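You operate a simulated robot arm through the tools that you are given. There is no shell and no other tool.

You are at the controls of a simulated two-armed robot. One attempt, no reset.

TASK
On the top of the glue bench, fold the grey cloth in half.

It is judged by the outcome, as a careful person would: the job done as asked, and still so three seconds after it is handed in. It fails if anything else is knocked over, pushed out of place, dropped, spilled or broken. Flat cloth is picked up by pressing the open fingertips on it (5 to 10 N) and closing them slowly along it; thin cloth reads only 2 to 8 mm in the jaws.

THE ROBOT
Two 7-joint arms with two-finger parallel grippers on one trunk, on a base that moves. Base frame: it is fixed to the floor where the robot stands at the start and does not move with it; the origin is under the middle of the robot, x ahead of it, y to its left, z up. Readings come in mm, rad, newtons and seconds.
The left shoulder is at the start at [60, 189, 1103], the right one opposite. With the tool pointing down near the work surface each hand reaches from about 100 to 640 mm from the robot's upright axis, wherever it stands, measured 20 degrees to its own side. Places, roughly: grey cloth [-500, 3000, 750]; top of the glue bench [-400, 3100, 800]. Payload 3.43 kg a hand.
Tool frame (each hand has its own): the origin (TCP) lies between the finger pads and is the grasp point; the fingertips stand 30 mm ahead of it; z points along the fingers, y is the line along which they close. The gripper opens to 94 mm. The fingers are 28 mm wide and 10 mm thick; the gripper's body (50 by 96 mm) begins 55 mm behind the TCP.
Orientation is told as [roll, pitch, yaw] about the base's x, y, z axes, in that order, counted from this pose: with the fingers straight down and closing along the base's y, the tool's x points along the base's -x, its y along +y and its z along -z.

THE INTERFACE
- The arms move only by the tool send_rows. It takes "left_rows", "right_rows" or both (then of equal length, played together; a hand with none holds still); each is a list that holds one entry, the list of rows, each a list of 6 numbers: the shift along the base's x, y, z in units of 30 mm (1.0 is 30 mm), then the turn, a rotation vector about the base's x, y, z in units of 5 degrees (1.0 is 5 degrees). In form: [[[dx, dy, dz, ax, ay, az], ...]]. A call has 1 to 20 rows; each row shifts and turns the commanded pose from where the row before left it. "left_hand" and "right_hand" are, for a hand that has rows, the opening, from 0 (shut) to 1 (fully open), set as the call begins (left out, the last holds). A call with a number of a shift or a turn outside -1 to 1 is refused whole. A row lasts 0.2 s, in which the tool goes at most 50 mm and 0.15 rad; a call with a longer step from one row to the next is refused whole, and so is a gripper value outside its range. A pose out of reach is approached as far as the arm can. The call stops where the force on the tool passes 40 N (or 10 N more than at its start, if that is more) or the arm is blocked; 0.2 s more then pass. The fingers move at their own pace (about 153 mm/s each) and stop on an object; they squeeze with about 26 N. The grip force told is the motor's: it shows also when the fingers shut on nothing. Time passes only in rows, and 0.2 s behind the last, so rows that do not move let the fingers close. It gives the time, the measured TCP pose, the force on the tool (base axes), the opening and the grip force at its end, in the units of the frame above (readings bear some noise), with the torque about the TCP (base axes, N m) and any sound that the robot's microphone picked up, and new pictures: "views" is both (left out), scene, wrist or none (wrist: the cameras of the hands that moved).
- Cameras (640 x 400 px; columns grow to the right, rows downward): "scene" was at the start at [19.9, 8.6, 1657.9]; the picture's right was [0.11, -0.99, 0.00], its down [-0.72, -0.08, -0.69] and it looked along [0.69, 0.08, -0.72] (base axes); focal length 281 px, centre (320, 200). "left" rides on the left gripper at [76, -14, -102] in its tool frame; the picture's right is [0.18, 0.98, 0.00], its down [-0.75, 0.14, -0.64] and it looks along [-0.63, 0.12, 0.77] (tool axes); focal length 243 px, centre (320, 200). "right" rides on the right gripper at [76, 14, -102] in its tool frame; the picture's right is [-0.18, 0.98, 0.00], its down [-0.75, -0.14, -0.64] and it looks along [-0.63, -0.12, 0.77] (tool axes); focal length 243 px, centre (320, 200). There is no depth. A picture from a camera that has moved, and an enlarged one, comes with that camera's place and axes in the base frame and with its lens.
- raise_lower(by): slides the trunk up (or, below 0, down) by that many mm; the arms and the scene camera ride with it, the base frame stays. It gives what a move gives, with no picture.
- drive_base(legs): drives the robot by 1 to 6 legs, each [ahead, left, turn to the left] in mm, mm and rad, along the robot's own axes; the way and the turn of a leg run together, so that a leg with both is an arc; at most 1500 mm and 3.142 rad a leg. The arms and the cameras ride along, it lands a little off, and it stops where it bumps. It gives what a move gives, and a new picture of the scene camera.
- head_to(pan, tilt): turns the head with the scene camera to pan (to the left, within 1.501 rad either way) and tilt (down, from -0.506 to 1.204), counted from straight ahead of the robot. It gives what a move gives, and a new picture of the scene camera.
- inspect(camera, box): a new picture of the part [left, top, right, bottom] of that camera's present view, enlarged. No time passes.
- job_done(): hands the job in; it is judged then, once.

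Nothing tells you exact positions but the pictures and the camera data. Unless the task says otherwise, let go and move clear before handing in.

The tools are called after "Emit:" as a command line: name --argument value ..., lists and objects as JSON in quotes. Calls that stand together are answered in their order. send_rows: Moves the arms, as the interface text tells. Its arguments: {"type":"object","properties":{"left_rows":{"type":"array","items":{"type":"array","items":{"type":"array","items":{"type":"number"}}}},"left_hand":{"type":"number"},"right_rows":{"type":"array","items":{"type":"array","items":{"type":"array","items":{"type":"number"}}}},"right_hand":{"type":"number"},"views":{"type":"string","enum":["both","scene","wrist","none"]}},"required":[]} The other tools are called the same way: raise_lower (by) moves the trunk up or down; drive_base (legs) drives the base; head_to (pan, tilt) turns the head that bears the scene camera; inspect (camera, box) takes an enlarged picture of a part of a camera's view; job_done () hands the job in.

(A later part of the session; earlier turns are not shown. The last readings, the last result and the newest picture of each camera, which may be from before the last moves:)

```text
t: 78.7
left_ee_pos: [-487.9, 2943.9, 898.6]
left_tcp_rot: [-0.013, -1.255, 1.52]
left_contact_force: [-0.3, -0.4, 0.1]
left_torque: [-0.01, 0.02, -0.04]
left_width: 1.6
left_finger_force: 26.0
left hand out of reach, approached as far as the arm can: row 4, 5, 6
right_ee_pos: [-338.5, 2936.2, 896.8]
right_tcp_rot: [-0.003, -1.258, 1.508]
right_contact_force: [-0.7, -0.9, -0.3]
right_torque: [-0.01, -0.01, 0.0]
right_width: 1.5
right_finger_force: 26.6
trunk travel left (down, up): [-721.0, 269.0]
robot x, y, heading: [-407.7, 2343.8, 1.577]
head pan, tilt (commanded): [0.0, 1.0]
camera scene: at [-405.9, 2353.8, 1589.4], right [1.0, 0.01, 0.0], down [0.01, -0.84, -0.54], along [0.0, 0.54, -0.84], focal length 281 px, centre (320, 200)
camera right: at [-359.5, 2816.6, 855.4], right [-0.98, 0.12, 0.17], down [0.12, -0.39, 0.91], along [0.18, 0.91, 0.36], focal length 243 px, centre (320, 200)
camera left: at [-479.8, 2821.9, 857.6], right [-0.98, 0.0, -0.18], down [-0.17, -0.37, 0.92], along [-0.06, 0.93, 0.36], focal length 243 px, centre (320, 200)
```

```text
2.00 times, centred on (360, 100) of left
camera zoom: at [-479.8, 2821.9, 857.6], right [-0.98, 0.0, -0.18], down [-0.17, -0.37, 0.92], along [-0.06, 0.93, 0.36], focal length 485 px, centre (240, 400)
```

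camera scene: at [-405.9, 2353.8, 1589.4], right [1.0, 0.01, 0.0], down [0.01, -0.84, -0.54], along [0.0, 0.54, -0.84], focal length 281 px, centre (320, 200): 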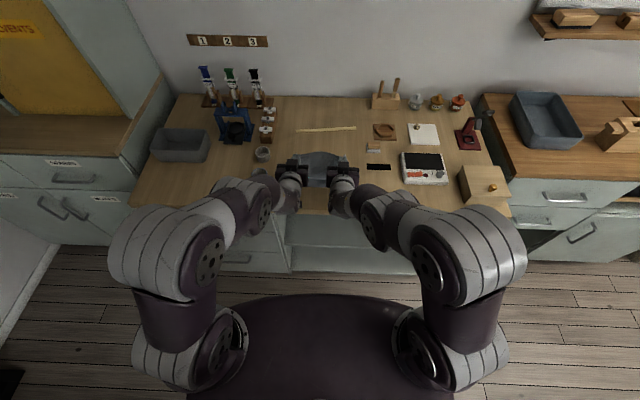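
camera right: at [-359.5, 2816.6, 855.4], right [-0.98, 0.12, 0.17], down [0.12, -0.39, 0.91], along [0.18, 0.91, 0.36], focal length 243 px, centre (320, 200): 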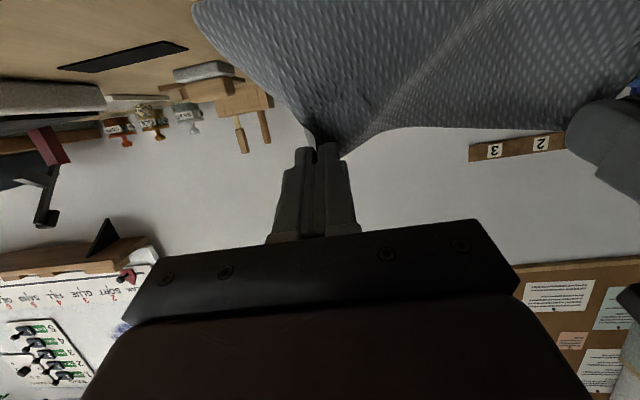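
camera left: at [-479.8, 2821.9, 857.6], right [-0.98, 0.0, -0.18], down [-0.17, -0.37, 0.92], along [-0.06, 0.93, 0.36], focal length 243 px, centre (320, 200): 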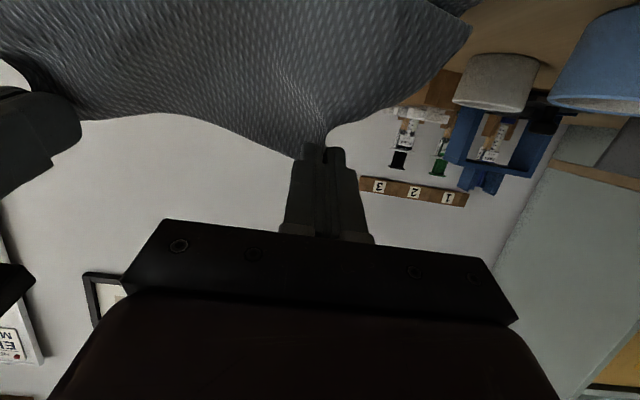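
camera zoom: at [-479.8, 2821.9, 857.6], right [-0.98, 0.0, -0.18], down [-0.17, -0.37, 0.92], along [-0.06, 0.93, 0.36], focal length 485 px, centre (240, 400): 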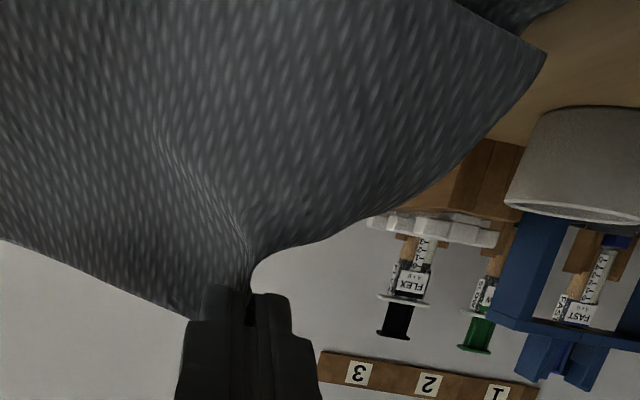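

The sheet's slack has folded onto the lower layer, so the crease sits at y≈2981 instead of ≈3010. I'll swing the hands back out toward the far side to let the crease roll out, then come back on a taut arc.

Emit:
send_rows --left_rows '[[[-0.033, 0.475, 0.059, -0.15, 0.01, 0], [-0.033, 0.475, 0.059, -0.15, 0.01, 0], [-0.033, 0.475, 0.059, -0.15, 0.01, 0], [-0.033, 0.475, 0.059, -0.15, 0.01, 0], [-0.033, 0.475, -0.175, -0.15, 0.01, 0], [-0.033, 0.475, -0.175, -0.15, 0.01, 0], [-0.033, 0.475, -0.175, -0.15, 0.01, 0], [-0.033, 0.475, -0.175, -0.15, 0.01, 0], [0, 0, 0, 0, 0, 0]]]' --right_rows '[[[0, 0.475, 0.059, -0.15, 0.01, 0], [0, 0.475, 0.059, -0.15, 0.01, 0], [0, 0.475, 0.059, -0.15, 0.01, 0], [0, 0.475, 0.059, -0.15, 0.01, 0], [0, 0.475, -0.175, -0.15, 0.01, 0], [0, 0.475, -0.175, -0.15, 0.01, 0], [0, 0.475, -0.175, -0.15, 0.01, 0], [0, 0.475, -0.175, -0.15, 0.01, 0], [0, 0, 0, 0, 0, 0]]]'

Emit:
inspect --camera "scene" --box '[260, 110, 388, 190]'

```text
t: 80.7
left_ee_pos: [-495.4, 3057.9, 883.9]
left_tcp_rot: [-0.006, -1.15, 1.505]
left_contact_force: [-0.4, -0.5, -0.4]
left_torque: [-0.03, 0.01, -0.02]
left_width: 1.7
left_finger_force: 26.4
right_ee_pos: [-338.2, 3049.2, 883.8]
right_tcp_rot: [-0.001, -1.151, 1.505]
right_contact_force: [-0.9, -0.6, 0.2]
right_torque: [-0.02, -0.01, 0.0]
right_width: 2.0
right_finger_force: 25.7
trunk travel left (down, up): [-721.0, 269.0]
robot x, y, heading: [-404.7, 2344.8, 1.577]
head pan, tilt (commanded): [0.0, 1.0]
camera scene: at [-405.8, 2353.1, 1589.4], right [1.0, 0.01, 0.0], down [0.01, -0.84, -0.54], along [0.0, 0.54, -0.84], focal length 281 px, centre (320, 200)
camera right: at [-360.4, 2926.5, 854.9], right [-0.98, 0.14, 0.17], down [0.12, -0.29, 0.95], along [0.18, 0.95, 0.27], focal length 243 px, centre (320, 200)
camera left: at [-488.9, 2932.4, 856.3], right [-0.99, -0.01, -0.17], down [-0.16, -0.27, 0.95], along [-0.05, 0.96, 0.26], focal length 243 px, centre (320, 200)
```

scene: 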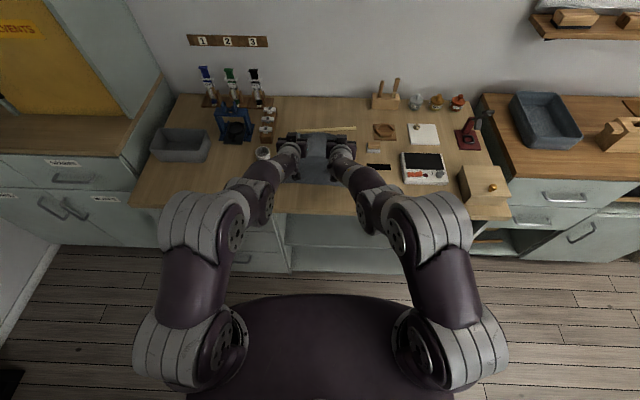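
right: 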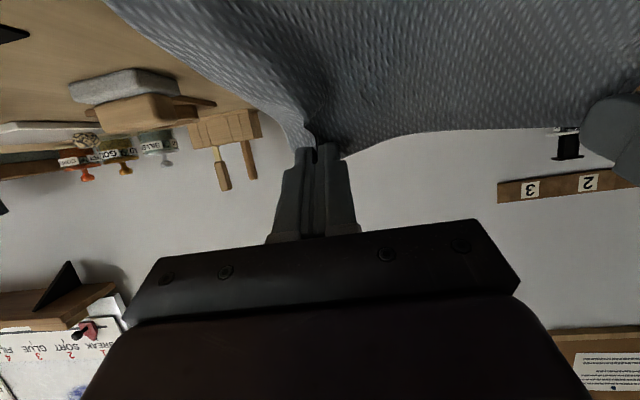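
left: 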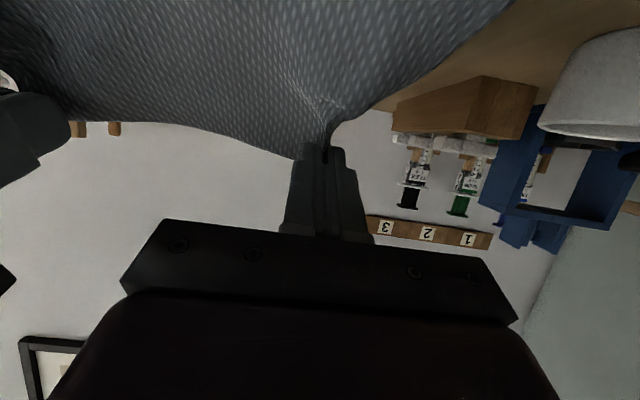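

```text
5.00 times, centred on (324, 150) of scene
camera zoom: at [-405.8, 2353.1, 1589.4], right [1.0, 0.01, 0.0], down [0.01, -0.84, -0.54], along [0.0, 0.54, -0.84], focal length 1404 px, centre (300, 450)
```

zoom: 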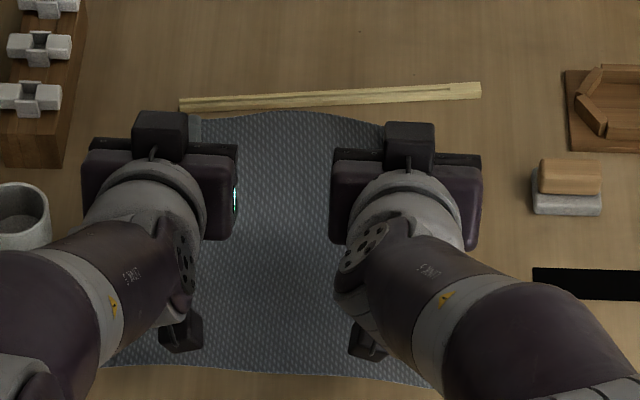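

The cloth has opened out again smoothly, its near edge now at about y≈2928 (left) to ≈2906 (right). I come back along a proper arc of 96 mm radius about the middle line, first to 120°.

Emit:
send_rows --left_rows '[[[0, -0.1, 0.303, 0, 0, 0], [-0.018, -0.246, 0.13, 0, 0, 0], [-0.018, -0.26, 0.107, 0, 0, 0], [-0.018, -0.266, 0.083, 0, 0, 0], [-0.018, -0.27, 0.06, 0, 0, 0], [-0.018, -0.276, 0.037, 0, 0, 0], [-0.018, -0.28, 0.013, 0, 0, 0], [-0.018, -0.28, -0.013, 0, 0, 0], [-0.018, -0.276, -0.037, 0, 0, 0], [-0.018, -0.27, -0.06, 0, 0, 0], [-0.018, -0.266, -0.083, 0, 0, 0], [-0.018, -0.26, -0.107, 0, 0, 0], [-0.018, -0.246, -0.13, 0, 0, 0]]]' --right_rows '[[[0, -0.266, 0.303, 0, 0, 0], [-0.018, -0.246, 0.13, 0, 0, 0], [-0.018, -0.26, 0.107, 0, 0, 0], [-0.018, -0.266, 0.083, 0, 0, 0], [-0.018, -0.27, 0.06, 0, 0, 0], [-0.018, -0.276, 0.037, 0, 0, 0], [-0.018, -0.28, 0.013, 0, 0, 0], [-0.018, -0.28, -0.013, 0, 0, 0], [-0.018, -0.276, -0.037, 0, 0, 0], [-0.018, -0.27, -0.06, 0, 0, 0], [-0.018, -0.266, -0.083, 0, 0, 0], [-0.018, -0.26, -0.107, 0, 0, 0], [-0.018, -0.246, -0.13, 0, 0, 0]]]' --views "wrist"

Emit:
inspect --camera "scene" --box '[260, 110, 388, 190]'

```text
t: 83.5
left_ee_pos: [-501.7, 2958.1, 893.6]
left_tcp_rot: [-0.002, -1.15, 1.507]
left_contact_force: [-1.4, -0.4, -0.6]
left_torque: [-0.02, 0.02, 0.0]
left_width: 1.5
left_finger_force: 26.1
right_ee_pos: [-344.5, 2946.8, 892.6]
right_tcp_rot: [-0.001, -1.152, 1.507]
right_contact_force: [-0.6, -0.4, -0.8]
right_torque: [-0.02, -0.03, 0.02]
right_width: 1.7
right_finger_force: 26.5
trunk travel left (down, up): [-721.0, 269.0]
robot x, y, heading: [-401.3, 2342.7, 1.582]
head pan, tilt (commanded): [0.0, 1.0]
camera right: at [-365.7, 2822.8, 863.8], right [-0.98, 0.14, 0.17], down [0.12, -0.29, 0.95], along [0.18, 0.95, 0.27], focal length 243 px, centre (320, 200)
camera left: at [-494.2, 2833.5, 865.7], right [-0.99, -0.01, -0.17], down [-0.16, -0.27, 0.95], along [-0.06, 0.96, 0.26], focal length 243 px, centre (320, 200)
```

right: 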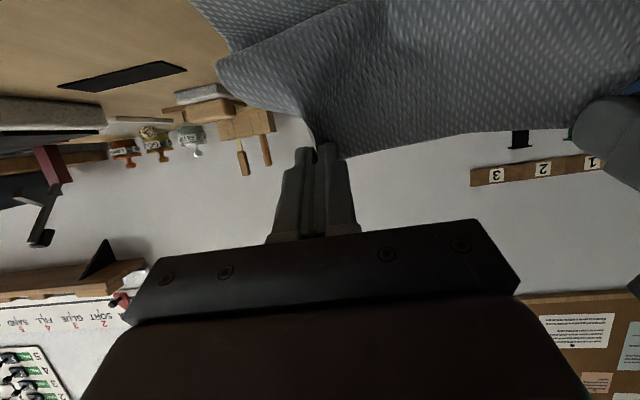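
left: 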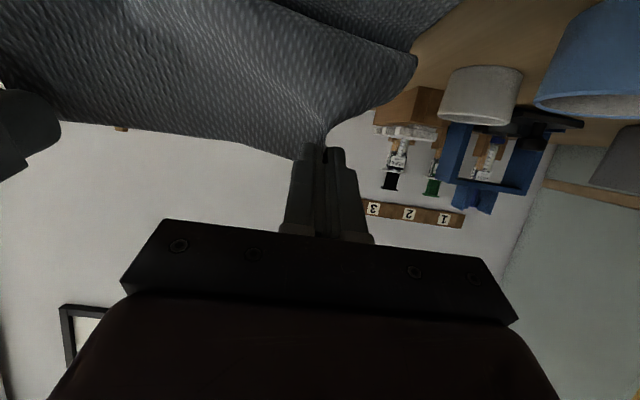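

```text
5.00 times, centred on (324, 150) of scene
camera zoom: at [-405.8, 2353.7, 1589.4], right [1.0, 0.01, 0.0], down [0.01, -0.84, -0.54], along [0.0, 0.54, -0.84], focal length 1404 px, centre (300, 450)
```

zoom: 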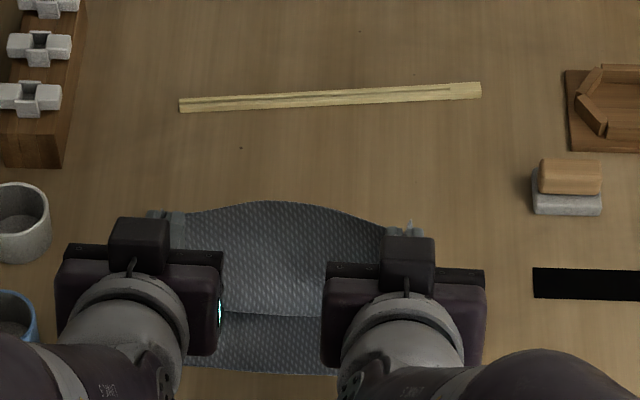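

The loop now sits near y≈3018, close to the true middle. I see that the sheet hangs straight down from the grip, so I must lower first and only then move back a little; I lower in place now, easing the tilt so the wrist cameras clear the bench.

Emit:
send_rows --left_rows '[[[0, -0.002, -0.169, -0.3, 0.02, 0], [0, -0.002, -0.169, -0.3, 0.02, 0], [0, -0.002, -0.169, -0.3, 0.02, 0], [0, -0.002, -0.169, -0.3, 0.02, 0], [0, -0.002, -0.169, -0.3, 0.02, 0], [0, -0.002, -0.169, -0.3, 0.02, 0]]]' --right_rows '[[[0, -0.002, -0.169, -0.3, 0.02, 0], [0, -0.002, -0.169, -0.3, 0.02, 0], [0, -0.002, -0.169, -0.3, 0.02, 0], [0, -0.002, -0.169, -0.3, 0.02, 0], [0, -0.002, -0.169, -0.3, 0.02, 0], [0, -0.002, -0.169, -0.3, 0.02, 0]]]' --views "wrist"

Emit:
inspect --camera "scene" --box '[260, 110, 388, 190]'

```text
t: 84.9
left_ee_pos: [-500.5, 2959.6, 862.5]
left_tcp_rot: [-0.003, -0.99, 1.507]
left_contact_force: [-0.6, -1.2, 0.9]
left_torque: [-0.01, 0.05, -0.02]
left_width: 1.8
left_finger_force: 26.3
right_ee_pos: [-343.1, 2945.6, 862.0]
right_tcp_rot: [-0.001, -0.995, 1.506]
right_contact_force: [-0.6, 0.2, 0.1]
right_torque: [-0.02, 0.0, -0.01]
right_width: 1.8
right_finger_force: 26.7
trunk travel left (down, up): [-721.0, 269.0]
robot x, y, heading: [-404.0, 2342.1, 1.579]
head pan, tilt (commanded): [0.0, 1.0]
camera right: at [-366.4, 2819.6, 853.6], right [-0.97, 0.16, 0.15], down [0.13, -0.14, 0.98], along [0.18, 0.98, 0.11], focal length 243 px, centre (320, 200)
camera left: at [-495.4, 2830.5, 854.5], right [-0.99, -0.03, -0.16], down [-0.15, -0.11, 0.98], along [-0.05, 0.99, 0.11], focal length 243 px, centre (320, 200)
```

right: 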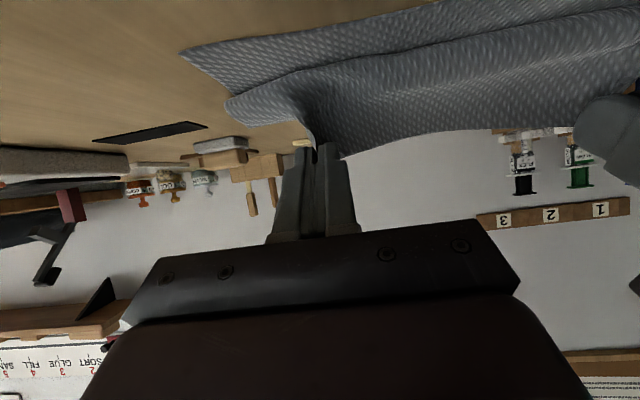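
left: 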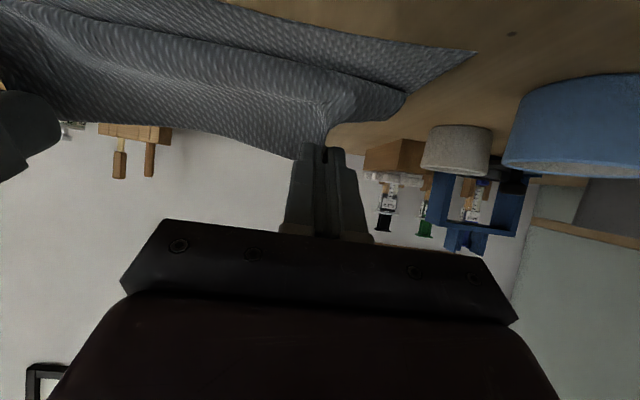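

```text
5.00 times, centred on (324, 150) of scene
camera zoom: at [-405.8, 2354.3, 1589.4], right [1.0, 0.01, 0.0], down [0.01, -0.84, -0.54], along [0.0, 0.54, -0.84], focal length 1404 px, centre (300, 450)
```

zoom: 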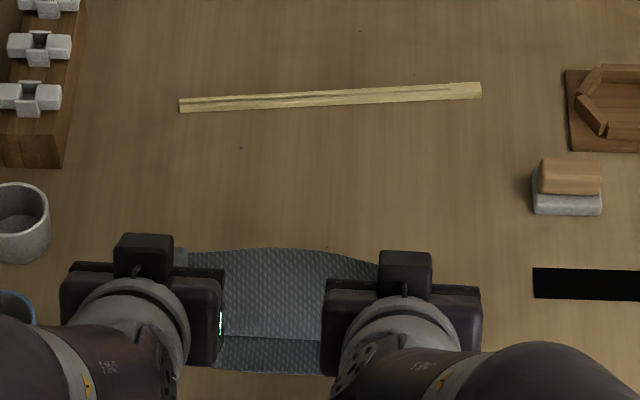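

The near edge lies from (-548,2923) to (-308,2908), so the true mid-line is at y≈3020; the sheet's front belly is ~30 mm ahead of the grip. Lowering in place should bring the crease out to the middle, so I go straight down.

Emit:
send_rows --left_rows '[[[0, 0, -0.15, 0, 0, 0], [0, 0, -0.15, 0, 0, 0], [0, 0, -0.15, 0, 0, 0], [0, 0, -0.15, 0, 0, 0], [0, 0, -0.15, 0, 0, 0], [0, 0, -0.13, 0, 0, 0]]]' --right_rows '[[[0, 0, -0.15, 0, 0, 0], [0, 0, -0.15, 0, 0, 0], [0, 0, -0.15, 0, 0, 0], [0, 0, -0.15, 0, 0, 0], [0, 0, -0.15, 0, 0, 0], [0, 0, -0.13, 0, 0, 0]]]' --views "wrist"

Emit:
inspect --camera "scene" --box '[270, 120, 366, 180]'

```text
t: 86.3
left_ee_pos: [-501.0, 2957.5, 835.8]
left_tcp_rot: [-0.003, -0.994, 1.505]
left_contact_force: [-0.4, -1.0, 1.3]
left_torque: [-0.01, -0.03, 0.03]
left_width: 1.7
left_finger_force: 26.1
right_ee_pos: [-344.0, 2946.0, 836.3]
right_tcp_rot: [-0.001, -0.994, 1.505]
right_contact_force: [-0.2, -0.9, -0.1]
right_torque: [0.01, 0.0, 0.01]
right_width: 2.0
right_finger_force: 25.9
trunk travel left (down, up): [-721.0, 269.0]
robot x, y, heading: [-406.4, 2344.7, 1.578]
head pan, tilt (commanded): [0.0, 1.0]
camera right: at [-366.5, 2819.4, 826.8], right [-0.97, 0.16, 0.15], down [0.13, -0.14, 0.98], along [0.18, 0.98, 0.11], focal length 243 px, centre (320, 200)
camera left: at [-495.2, 2830.1, 828.0], right [-0.99, -0.03, -0.16], down [-0.15, -0.12, 0.98], along [-0.05, 0.99, 0.11], focal length 243 px, centre (320, 200)
```

right: 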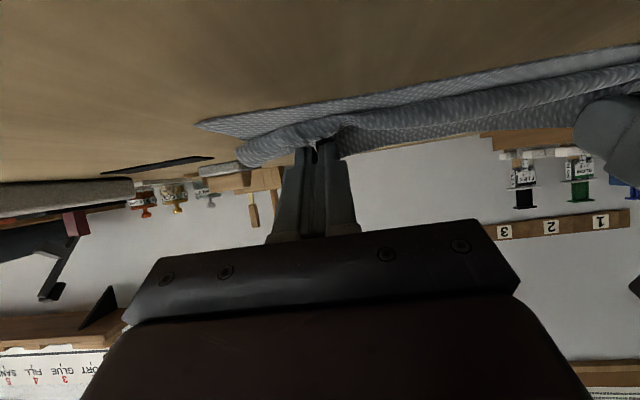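
left: 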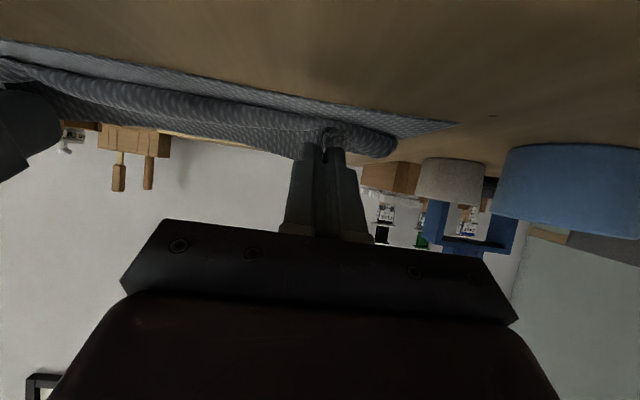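

```text
6.67 times, centred on (318, 150) of scene
camera zoom: at [-405.8, 2354.2, 1589.4], right [1.0, 0.01, 0.0], down [0.01, -0.84, -0.54], along [0.0, 0.54, -0.84], focal length 1871 px, centre (333, 533)
```

zoom: 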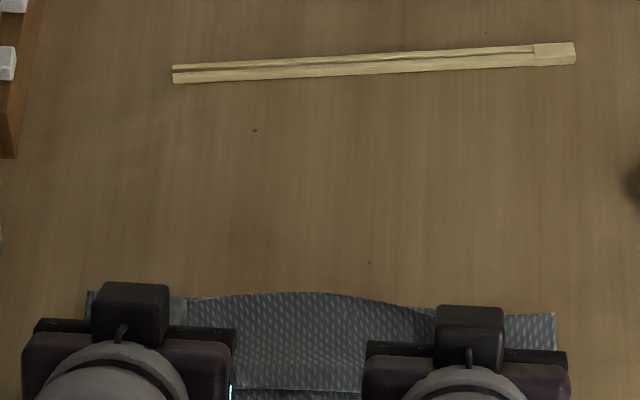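

The crease now lies near y≈3005 and the belly front at ≈2941. That would leave the top edge about 20 mm beyond the near edge, so I shift the held edge back 12 mm (+y) and check.

Emit:
send_rows --left_rows '[[[0, 0.14, 0, 0, 0, 0], [0, 0.14, -0.02, 0, 0, 0], [0, 0.14, -0.02, 0, 0, 0], [0, 0, 0, 0, 0, 0]]]' --right_rows '[[[0, 0.14, 0, 0, 0, 0], [0, 0.14, -0.02, 0, 0, 0], [0, 0.14, -0.02, 0, 0, 0], [0, 0, 0, 0, 0, 0]]]' --views "wrist"

Emit:
inspect --camera "scene" --box '[270, 120, 366, 180]'

```text
t: 87.3
left_ee_pos: [-501.1, 2970.6, 836.0]
left_tcp_rot: [-0.003, -0.993, 1.507]
left_contact_force: [-0.3, -0.8, 0.6]
left_torque: [0.0, 0.03, -0.02]
left_width: 1.9
left_finger_force: 26.5
right_ee_pos: [-343.2, 2958.2, 834.5]
right_tcp_rot: [0.001, -0.995, 1.508]
right_contact_force: [-0.4, -0.1, -0.1]
right_torque: [0.0, -0.01, 0.0]
right_width: 1.8
right_finger_force: 26.0
trunk travel left (down, up): [-721.0, 269.0]
robot x, y, heading: [-404.8, 2343.5, 1.582]
head pan, tilt (commanded): [0.0, 1.0]
camera right: at [-366.5, 2832.0, 825.8], right [-0.97, 0.16, 0.15], down [0.13, -0.14, 0.98], along [0.18, 0.98, 0.11], focal length 243 px, centre (320, 200)
camera left: at [-495.3, 2842.6, 826.9], right [-0.99, -0.03, -0.16], down [-0.15, -0.12, 0.98], along [-0.05, 0.99, 0.11], focal length 243 px, centre (320, 200)
```

right: 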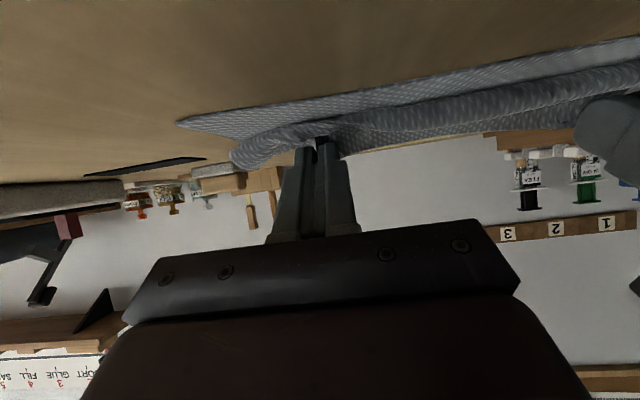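
left: 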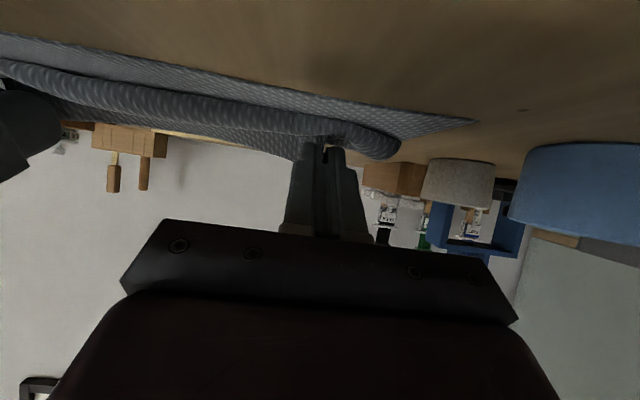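

```text
6.67 times, centred on (318, 150) of scene
camera zoom: at [-405.8, 2353.8, 1589.4], right [1.0, 0.01, 0.0], down [0.01, -0.84, -0.54], along [0.0, 0.54, -0.84], focal length 1871 px, centre (333, 533)
```

zoom: 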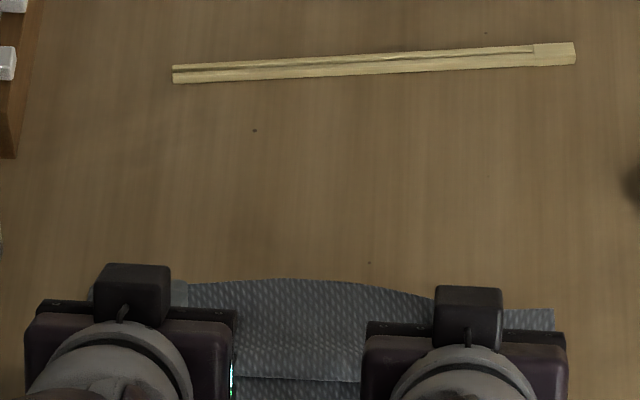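

Closer: crease ≈3009, belly front ≈2950, near edge unchanged. I shift another 9 mm to allow for drag on release, then open the fingers slightly.

Emit:
send_rows --left_rows '[[[0, 0.15, 0, 0, 0, 0], [0, 0.15, -0.02, 0, 0, 0], [0, 0, 0, 0, 0, 0]]]' --right_rows '[[[0, 0.15, 0, 0, 0, 0], [0, 0.15, 0, 0, 0, 0], [0, 0, 0, 0, 0, 0]]]' --views "none"

Emit:
send_rows --left_rows '[[[0, 0, 0, 0, 0, 0], [0, 0, 0, 0, 0, 0]]]' --right_rows '[[[0, 0, 0, 0, 0, 0], [0, 0, 0, 0, 0, 0]]]' --left_hand 0.12 --right_hand 0.12 --views "wrist"

Emit:
inspect --camera "scene" --box '[270, 120, 366, 180]'

```text
t: 88.1
left_ee_pos: [-500.0, 2979.9, 834.4]
left_tcp_rot: [-0.004, -0.994, 1.506]
left_contact_force: [-0.1, 0.0, -0.1]
left_torque: [0.02, 0.0, -0.04]
left_width: 1.9
left_finger_force: 26.1
right_ee_pos: [-344.4, 2966.7, 835.0]
right_tcp_rot: [-0.001, -0.994, 1.507]
right_contact_force: [0.0, -0.1, 0.0]
right_torque: [-0.03, 0.0, 0.0]
right_width: 1.8
right_finger_force: 26.1
trunk travel left (down, up): [-721.0, 269.0]
robot x, y, heading: [-407.7, 2344.8, 1.579]
head pan, tilt (commanded): [0.0, 1.0]
```

```text
t: 88.7
left_ee_pos: [-501.2, 2978.8, 834.9]
left_tcp_rot: [-0.005, -0.994, 1.504]
left_contact_force: [-0.1, 0.7, -0.5]
left_torque: [-0.01, -0.03, 0.05]
left_width: 11.4
left_finger_force: 0.0
right_ee_pos: [-344.4, 2967.2, 834.6]
right_tcp_rot: [-0.002, -0.995, 1.506]
right_contact_force: [-0.5, -0.7, 0.7]
right_torque: [-0.02, -0.06, -0.03]
right_width: 11.2
right_finger_force: 0.0
trunk travel left (down, up): [-721.0, 269.0]
robot x, y, heading: [-403.9, 2344.5, 1.576]
head pan, tilt (commanded): [0.0, 1.0]
camera right: at [-366.6, 2841.2, 825.8], right [-0.97, 0.16, 0.15], down [0.13, -0.14, 0.98], along [0.18, 0.98, 0.11], focal length 243 px, centre (320, 200)
camera left: at [-495.4, 2851.7, 826.3], right [-0.99, -0.03, -0.16], down [-0.15, -0.12, 0.98], along [-0.05, 0.99, 0.11], focal length 243 px, centre (320, 200)
```

right: 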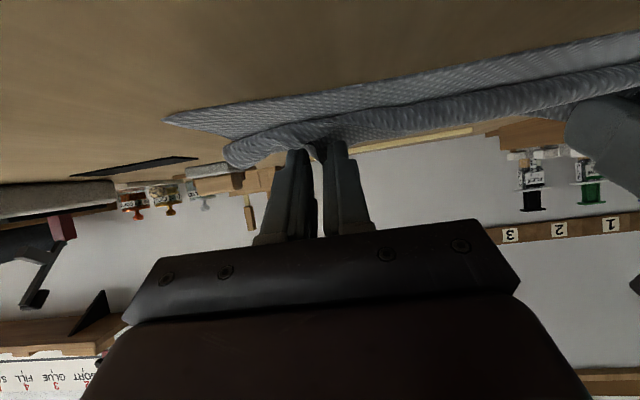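
left: 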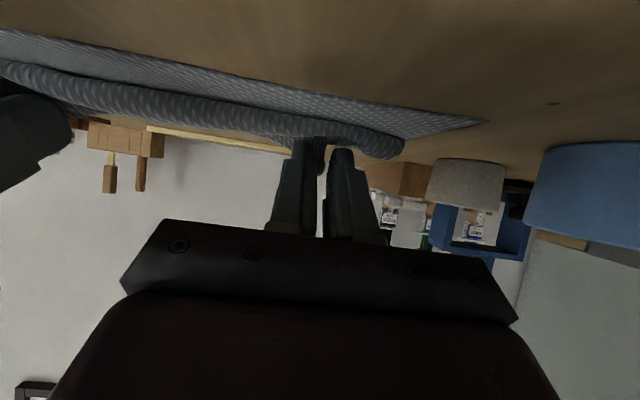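

```text
6.67 times, centred on (318, 150) of scene
camera zoom: at [-405.8, 2354.1, 1589.4], right [1.0, 0.01, 0.0], down [0.01, -0.84, -0.54], along [0.0, 0.54, -0.84], focal length 1871 px, centre (333, 533)
```

zoom: 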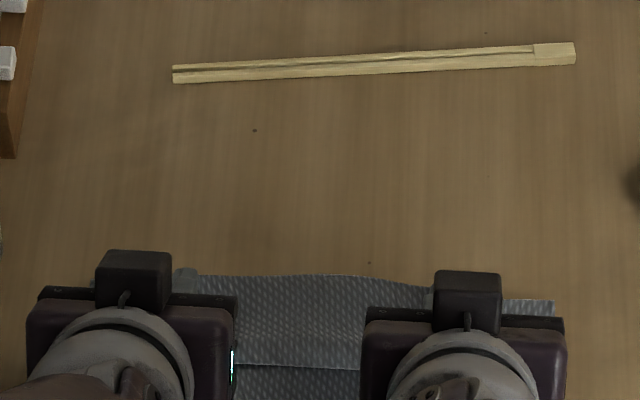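

The cloth is released; its edge strip has curled back as a hem on top rather than springing out. I withdraw the hands back and up to see it properly.

Emit:
send_rows --left_rows '[[[0, 0, 0, 0, 0, 0], [0, -0.2, 0.13, 0, 0, 0], [0, -0.4, 0.3, 0, 0, 0], [0, -0.4, 0.4, 0, 0, 0], [0, -0.4, 0.5, 0, 0, 0], [0, -0.4, 0.6, 0, 0, 0], [0, -0.3, 0.8, 0, 0, 0], [0, 0, 0.8, 0, 0, 0]]]' --right_rows '[[[0, 0, 0, 0, 0, 0], [0, -0.2, 0.13, 0, 0, 0], [0, -0.4, 0.3, 0, 0, 0], [0, -0.4, 0.4, 0, 0, 0], [0, -0.4, 0.5, 0, 0, 0], [0, -0.4, 0.6, 0, 0, 0], [0, -0.3, 0.8, 0, 0, 0], [0, 0, 0.8, 0, 0, 0]]]' --left_hand 0.3 --right_hand 0.3

Emit:
inspect --camera "scene" --box '[270, 120, 366, 180]'

```text
t: 90.5
left_ee_pos: [-501.1, 2917.0, 939.4]
left_tcp_rot: [-0.003, -0.993, 1.506]
left_contact_force: [0.9, 0.0, 0.2]
left_torque: [0.0, 0.0, 0.0]
left_width: 28.3
left_finger_force: 0.0
right_ee_pos: [-344.5, 2904.1, 940.4]
right_tcp_rot: [0.0, -0.994, 1.508]
right_contact_force: [-0.7, 0.4, 0.2]
right_torque: [0.0, -0.05, 0.0]
right_width: 28.3
right_finger_force: 0.1
trunk travel left (down, up): [-721.0, 269.0]
robot x, y, heading: [-406.9, 2344.3, 1.578]
head pan, tilt (commanded): [0.0, 1.0]
camera scene: at [-405.7, 2352.9, 1589.3], right [1.0, 0.01, 0.0], down [0.01, -0.84, -0.54], along [0.0, 0.54, -0.84], focal length 281 px, centre (320, 200)
camera right: at [-366.6, 2777.7, 931.5], right [-0.97, 0.16, 0.15], down [0.13, -0.14, 0.98], along [0.18, 0.98, 0.11], focal length 243 px, centre (320, 200)
camera left: at [-494.7, 2788.2, 932.7], right [-0.99, -0.03, -0.16], down [-0.15, -0.12, 0.98], along [-0.05, 0.99, 0.11], focal length 243 px, centre (320, 200)
```

scene: 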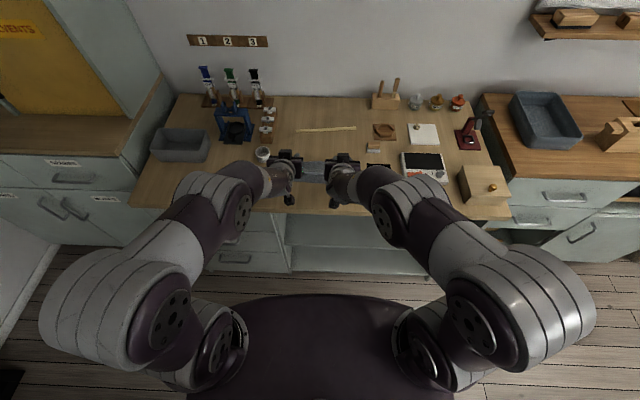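
right: 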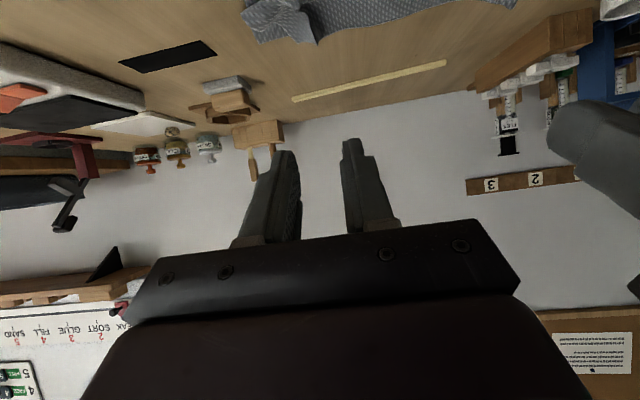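
left: 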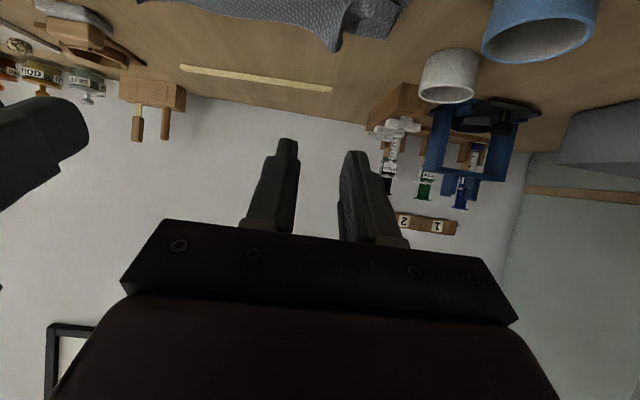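

```text
6.67 times, centred on (318, 150) of scene
camera zoom: at [-405.7, 2352.9, 1589.3], right [1.0, 0.01, 0.0], down [0.01, -0.84, -0.54], along [0.0, 0.54, -0.84], focal length 1871 px, centre (333, 533)
```

zoom: 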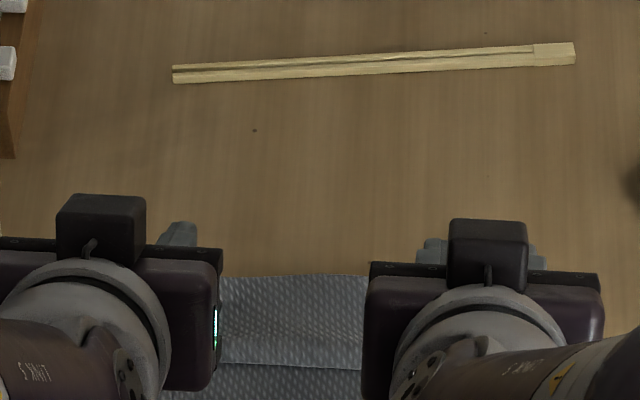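

I turn both hands upright again and spread them apart for a clear view of the cloth.

Emit:
send_rows --left_rows '[[[-0.28, 0, 0.1, -0.948, 0.06, 0], [-0.28, 0, 0.1, -0.948, 0.06, 0], [-0.28, 0, 0.1, -0.948, 0.06, 0], [-0.28, 0, 0.1, -0.948, 0.06, 0], [-0.28, 0, 0.1, -0.948, 0.06, 0], [-0.28, 0, 0.1, -0.948, 0.06, 0], [-0.28, 0, 0.1, -0.948, 0.06, 0], [-0.28, 0, 0.1, -0.948, 0.06, 0], [-0.28, 0, 0.1, -0.948, 0.06, 0], [-0.28, 0, 0.1, -0.948, 0.06, 0], [-0.28, 0, 0.1, -0.948, 0.06, 0], [-0.28, 0, 0.1, -0.948, 0.06, 0]]]' --right_rows '[[[0.28, 0, 0.1, -0.948, 0.06, 0], [0.28, 0, 0.1, -0.948, 0.06, 0], [0.28, 0, 0.1, -0.948, 0.06, 0], [0.28, 0, 0.1, -0.948, 0.06, 0], [0.28, 0, 0.1, -0.948, 0.06, 0], [0.28, 0, 0.1, -0.948, 0.06, 0], [0.28, 0, 0.1, -0.948, 0.06, 0], [0.28, 0, 0.1, -0.948, 0.06, 0], [0.28, 0, 0.1, -0.948, 0.06, 0], [0.28, 0, 0.1, -0.948, 0.06, 0], [0.28, 0, 0.1, -0.948, 0.06, 0], [0.28, 0, 0.1, -0.948, 0.06, 0]]]'

Emit:
inspect --camera "scene" --box '[270, 130, 366, 190]'

```text
t: 93.1
left_ee_pos: [-595.6, 2923.7, 974.9]
left_tcp_rot: [0.042, -0.174, 1.508]
left_contact_force: [0.0, -0.1, 0.6]
left_torque: [0.01, 0.03, 0.03]
left_width: 28.1
left_finger_force: 0.0
left hand out of reach, approached as far as the arm can: row 7, 8
right_ee_pos: [-243.5, 2904.8, 976.1]
right_tcp_rot: [0.001, 0.003, 1.508]
right_contact_force: [-0.4, -0.2, -0.6]
right_torque: [-0.03, 0.01, 0.0]
right_width: 28.4
right_finger_force: 0.0
trunk travel left (down, up): [-721.0, 269.0]
robot x, y, heading: [-404.3, 2343.5, 1.578]
head pan, tilt (commanded): [0.0, 1.0]
camera scene: at [-405.7, 2354.8, 1589.4], right [1.0, 0.01, 0.0], down [0.01, -0.84, -0.54], along [0.0, 0.54, -0.84], focal length 281 px, centre (320, 200)
camera right: at [-262.0, 2830.0, 1078.2], right [-0.97, 0.25, 0.0], down [0.19, 0.74, 0.64], along [0.16, 0.62, -0.77], focal length 243 px, centre (320, 200)
camera left: at [-582.2, 2830.9, 1061.3], right [-0.99, -0.13, 0.01], down [-0.07, 0.64, 0.77], along [-0.1, 0.76, -0.64], focal length 243 px, centre (320, 200)
```

scene: 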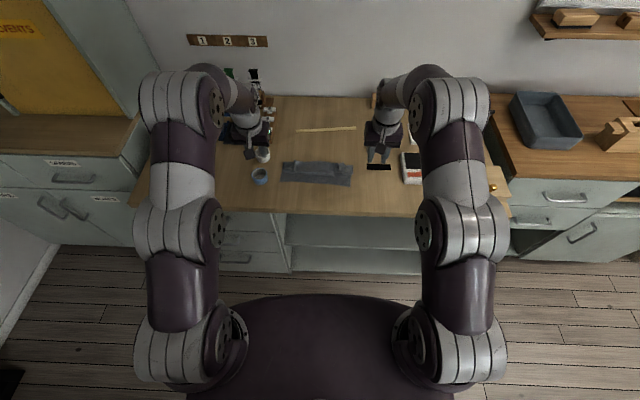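
right: 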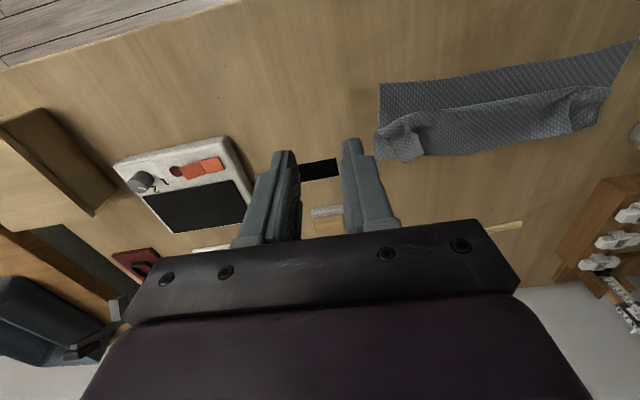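
left: 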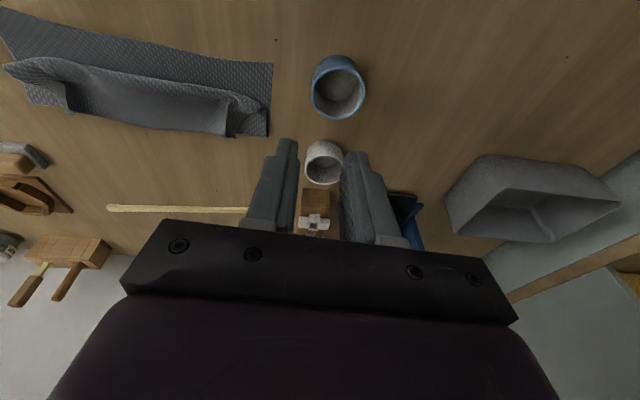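

```text
6.67 times, centred on (318, 160) of scene
camera zoom: at [-405.7, 2354.8, 1589.4], right [1.0, 0.01, 0.0], down [0.01, -0.84, -0.54], along [0.0, 0.54, -0.84], focal length 1871 px, centre (333, 467)
```

zoom: 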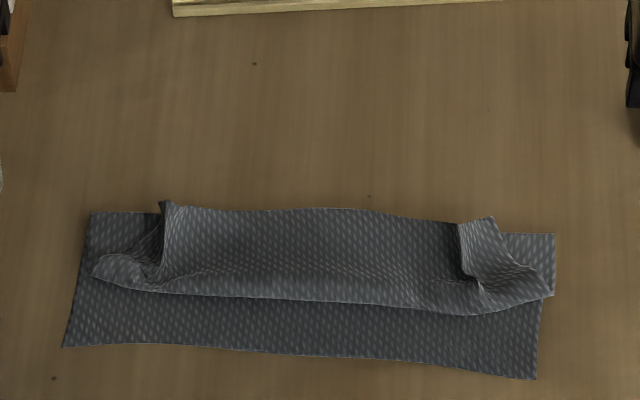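

Now I see it plainly: the crease lies right on the middle line (y≈3024 left, ≈3009 right), but the upper half has folded back on itself, its free edge lying at the far side on top. I need to flip that flap over toward the near edge; let me look closer.

Emit:
inspect --camera "left" --box '[0, 0, 320, 200]'

Emit:
inspect --camera "right" --box '[340, 10, 640, 198]'

```text
2.00 times, centred on (160, 100) of left
camera zoom: at [-582.2, 2830.9, 1061.3], right [-0.99, -0.13, 0.01], down [-0.07, 0.64, 0.77], along [-0.1, 0.76, -0.64], focal length 485 px, centre (640, 400)
```

zoom: 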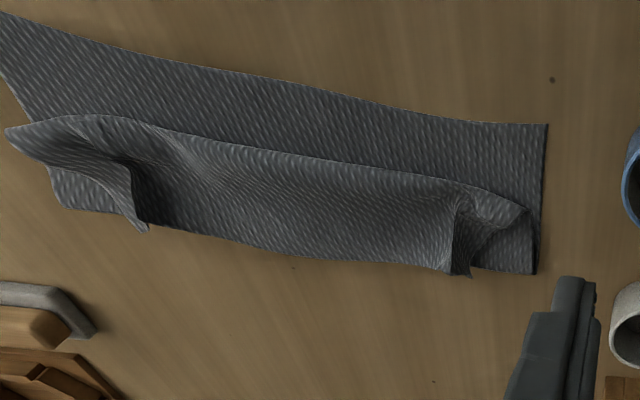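

```text
2.13 times, centred on (490, 104) of right
camera zoom: at [-262.0, 2830.0, 1078.2], right [-0.97, 0.25, 0.0], down [0.19, 0.74, 0.64], along [0.16, 0.62, -0.77], focal length 516 px, centre (-42, 404)
```

zoom: 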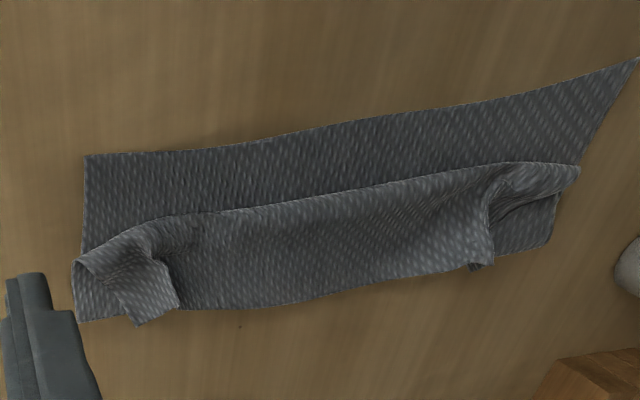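

The flap's pinched ridges stand up at about (-500,3009,829) and (-325,3008,817). I'll unfold the flap by those ridges and redo the fold with the fingers closing across the edge (along y), which keeps the edge pointing the right way. First I drive forward 155 mm with hands held high.

Emit:
drive_base --legs '[[155, 0, 0]]'

```text
t: 94.5
left_ee_pos: [-596.7, 3080.2, 975.4]
left_tcp_rot: [0.044, -0.177, 1.508]
left_contact_force: [0.9, 0.2, 0.0]
left_torque: [-0.01, -0.02, 0.0]
left_width: 28.4
left_finger_force: 0.1
right_ee_pos: [-244.6, 3061.6, 976.0]
right_tcp_rot: [-0.002, -0.001, 1.509]
right_contact_force: [0.4, -0.7, 0.6]
right_torque: [-0.01, -0.01, 0.01]
right_width: 28.0
right_finger_force: 0.0
trunk travel left (down, up): [-721.0, 269.0]
robot x, y, heading: [-405.4, 2499.4, 1.577]
head pan, tilt (commanded): [0.0, 1.0]
camera scene: at [-407.1, 2510.3, 1589.4], right [1.0, 0.01, 0.0], down [0.01, -0.84, -0.54], along [0.0, 0.54, -0.84], focal length 281 px, centre (320, 200)
```

scene: 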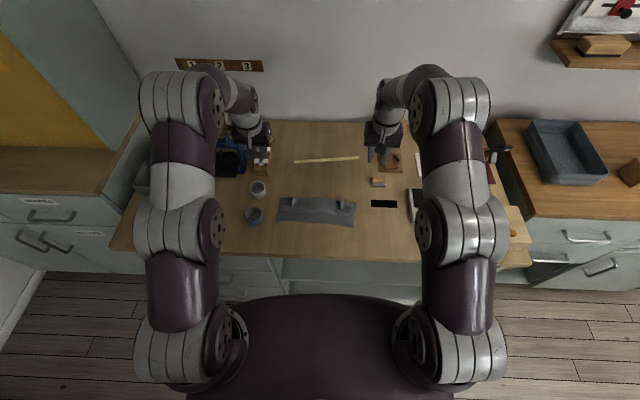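

Emit:
inspect --camera "scene" --box '[268, 180, 364, 240]'

```text
6.67 times, centred on (316, 210) of scene
camera zoom: at [-407.1, 2510.3, 1589.4], right [1.0, 0.01, 0.0], down [0.01, -0.84, -0.54], along [0.0, 0.54, -0.84], focal length 1871 px, centre (347, 133)
```

zoom: 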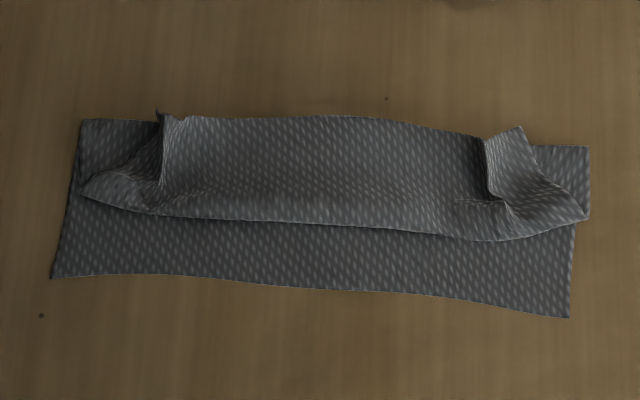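

Comparing the two views, the flap's free edge is raised: about y≈3013, z≈817, standing clear of the crease. So I can pinch that edge directly with fingers closing along y. I turn the left hand −90° and the right hand +90° while bringing them above the edge at x≈-480 and x≈-345.

Emit:
send_rows --left_rows '[[[0.216, -0.124, -0.157, -0.67, -0.17, 0], [0.216, -0.124, -0.157, -0.67, -0.17, -0.5], [0.216, -0.124, -0.157, -0.67, -0.17, -1], [0.216, -0.124, -0.157, 0, 0, -1], [0.216, -0.124, -0.157, 0, 0, -1], [0.216, -0.124, -0.157, 0, 0, -1], [0.216, -0.124, -0.157, 0, 0, -1], [0.216, -0.124, -0.157, 0, 0, -1], [0.216, -0.124, -0.157, 0, 0, -1], [0.216, -0.124, -0.157, 0, 0, -1], [0.216, -0.124, -0.157, 0, 0, -1], [0.216, -0.124, -0.157, 0, 0, -1], [0.216, -0.124, -0.157, 0, 0, -1], [0.216, -0.124, -0.157, 0, 0, -1], [0.216, -0.124, -0.157, 0, 0, -1], [0.216, -0.124, -0.157, 0, 0, -1], [0.216, -0.124, -0.157, 0, 0, -1], [0.216, -0.124, -0.157, 0, 0, -1], [0, 0, 0, 0, 0, -1], [0, 0, 0, 0, 0, -0.5]]]' --right_rows '[[[-0.186, -0.094, -0.159, 0, 0, 0], [-0.186, -0.094, -0.159, 0, 0, 0.5], [-0.186, -0.094, -0.159, 0, 0, 1], [-0.186, -0.094, -0.159, 0, 0, 1], [-0.186, -0.094, -0.159, 0, 0, 1], [-0.186, -0.094, -0.159, 0, 0, 1], [-0.186, -0.094, -0.159, 0, 0, 1], [-0.186, -0.094, -0.159, 0, 0, 1], [-0.186, -0.094, -0.159, 0, 0, 1], [-0.186, -0.094, -0.159, 0, 0, 1], [-0.186, -0.094, -0.159, 0, 0, 1], [-0.186, -0.094, -0.159, 0, 0, 1], [-0.186, -0.094, -0.159, 0, 0, 1], [-0.186, -0.094, -0.159, 0, 0, 1], [-0.186, -0.094, -0.159, 0, 0, 1], [-0.186, -0.094, -0.159, 0, 0, 1], [-0.186, -0.094, -0.159, 0, 0, 1], [-0.186, -0.094, -0.159, 0, 0, 1], [0, 0, 0, 0, 0, 1], [0, 0, 0, 0, 0, 0.5]]]' --left_hand 0.5 --right_hand 0.5

```text
t: 98.7
left_ee_pos: [-480.2, 3014.7, 889.8]
left_tcp_rot: [-0.018, -0.006, -0.06]
left_contact_force: [-0.5, -0.4, -0.7]
left_torque: [0.0, -0.03, 0.0]
left_width: 47.1
left_finger_force: 0.1
right_ee_pos: [-345.7, 3010.9, 890.9]
right_tcp_rot: [-0.002, 0.0, 3.08]
right_contact_force: [0.7, 0.0, -0.1]
right_torque: [0.02, 0.0, 0.02]
right_width: 47.3
right_finger_force: 0.1
trunk travel left (down, up): [-721.0, 269.0]
robot x, y, heading: [-407.8, 2498.2, 1.578]
head pan, tilt (commanded): [0.0, 1.0]
camera scene: at [-407.1, 2510.5, 1589.4], right [1.0, 0.01, 0.0], down [0.01, -0.84, -0.54], along [0.0, 0.54, -0.84], focal length 281 px, centre (320, 200)
camera right: at [-270.1, 2991.6, 992.1], right [-0.24, -0.97, 0.0], down [-0.74, 0.19, 0.64], along [-0.62, 0.16, -0.77], focal length 243 px, centre (320, 200)
camera left: at [-556.8, 3006.0, 992.2], right [-0.13, 0.99, -0.02], down [0.76, 0.11, 0.64], along [0.64, 0.07, -0.77], focal length 243 px, centre (320, 200)
```

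scene: 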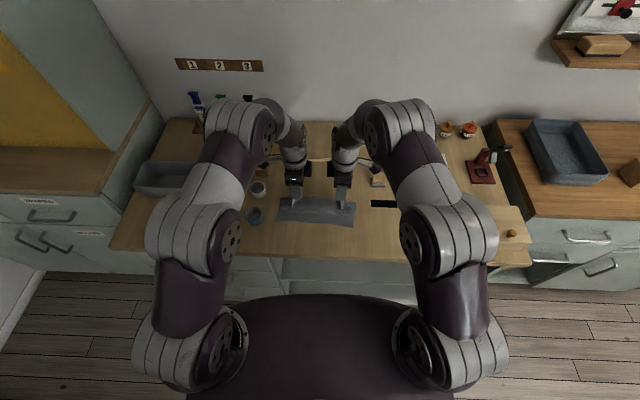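
right: 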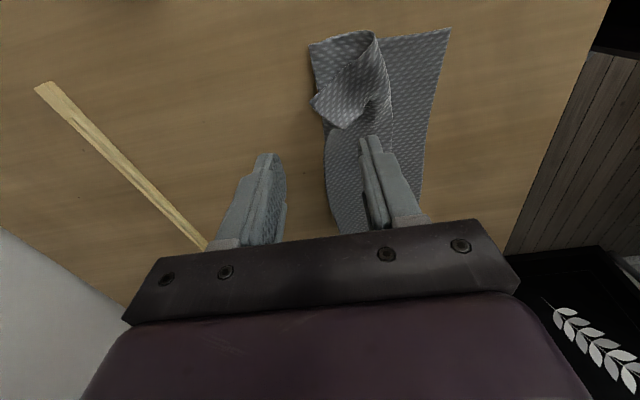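
left: 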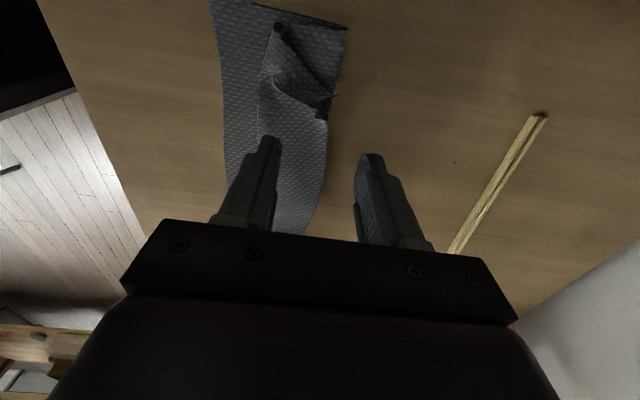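

The turn worked well. I zoom in on the wrist pictures to see the flap edge between the fingers.

Emit:
inspect --camera "left" --box '[200, 0, 440, 150]'

Emit:
inspect --camera "right" --box '[230, 20, 470, 170]'

```text
2.67 times, centred on (320, 75) of left
camera zoom: at [-556.8, 3006.0, 992.2], right [-0.13, 0.99, -0.02], down [0.76, 0.11, 0.64], along [0.64, 0.07, -0.77], focal length 647 px, centre (320, 533)
```

zoom: 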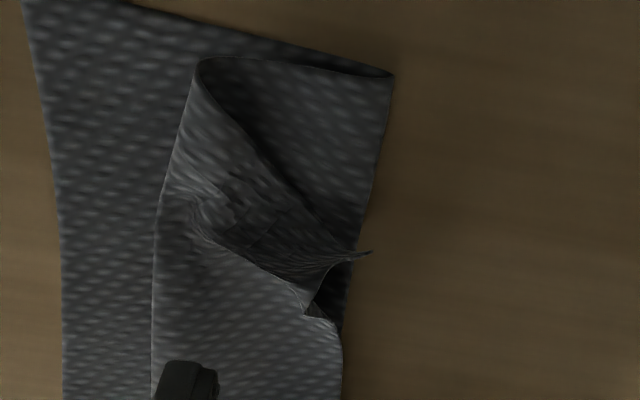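

```text
2.67 times, centred on (350, 95) of right
camera zoom: at [-270.1, 2991.6, 992.1], right [-0.24, -0.97, 0.0], down [-0.74, 0.19, 0.64], along [-0.62, 0.16, -0.77], focal length 647 px, centre (240, 480)
```

zoom: 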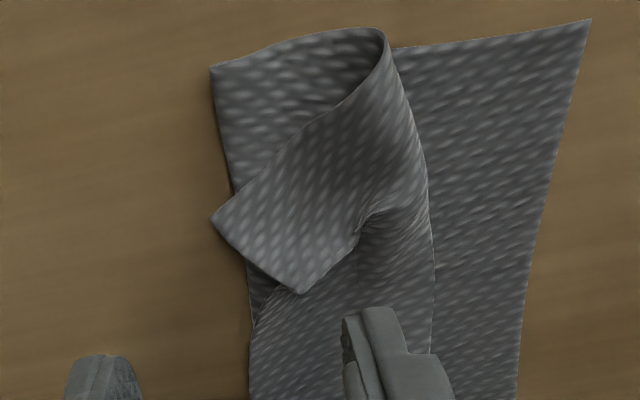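

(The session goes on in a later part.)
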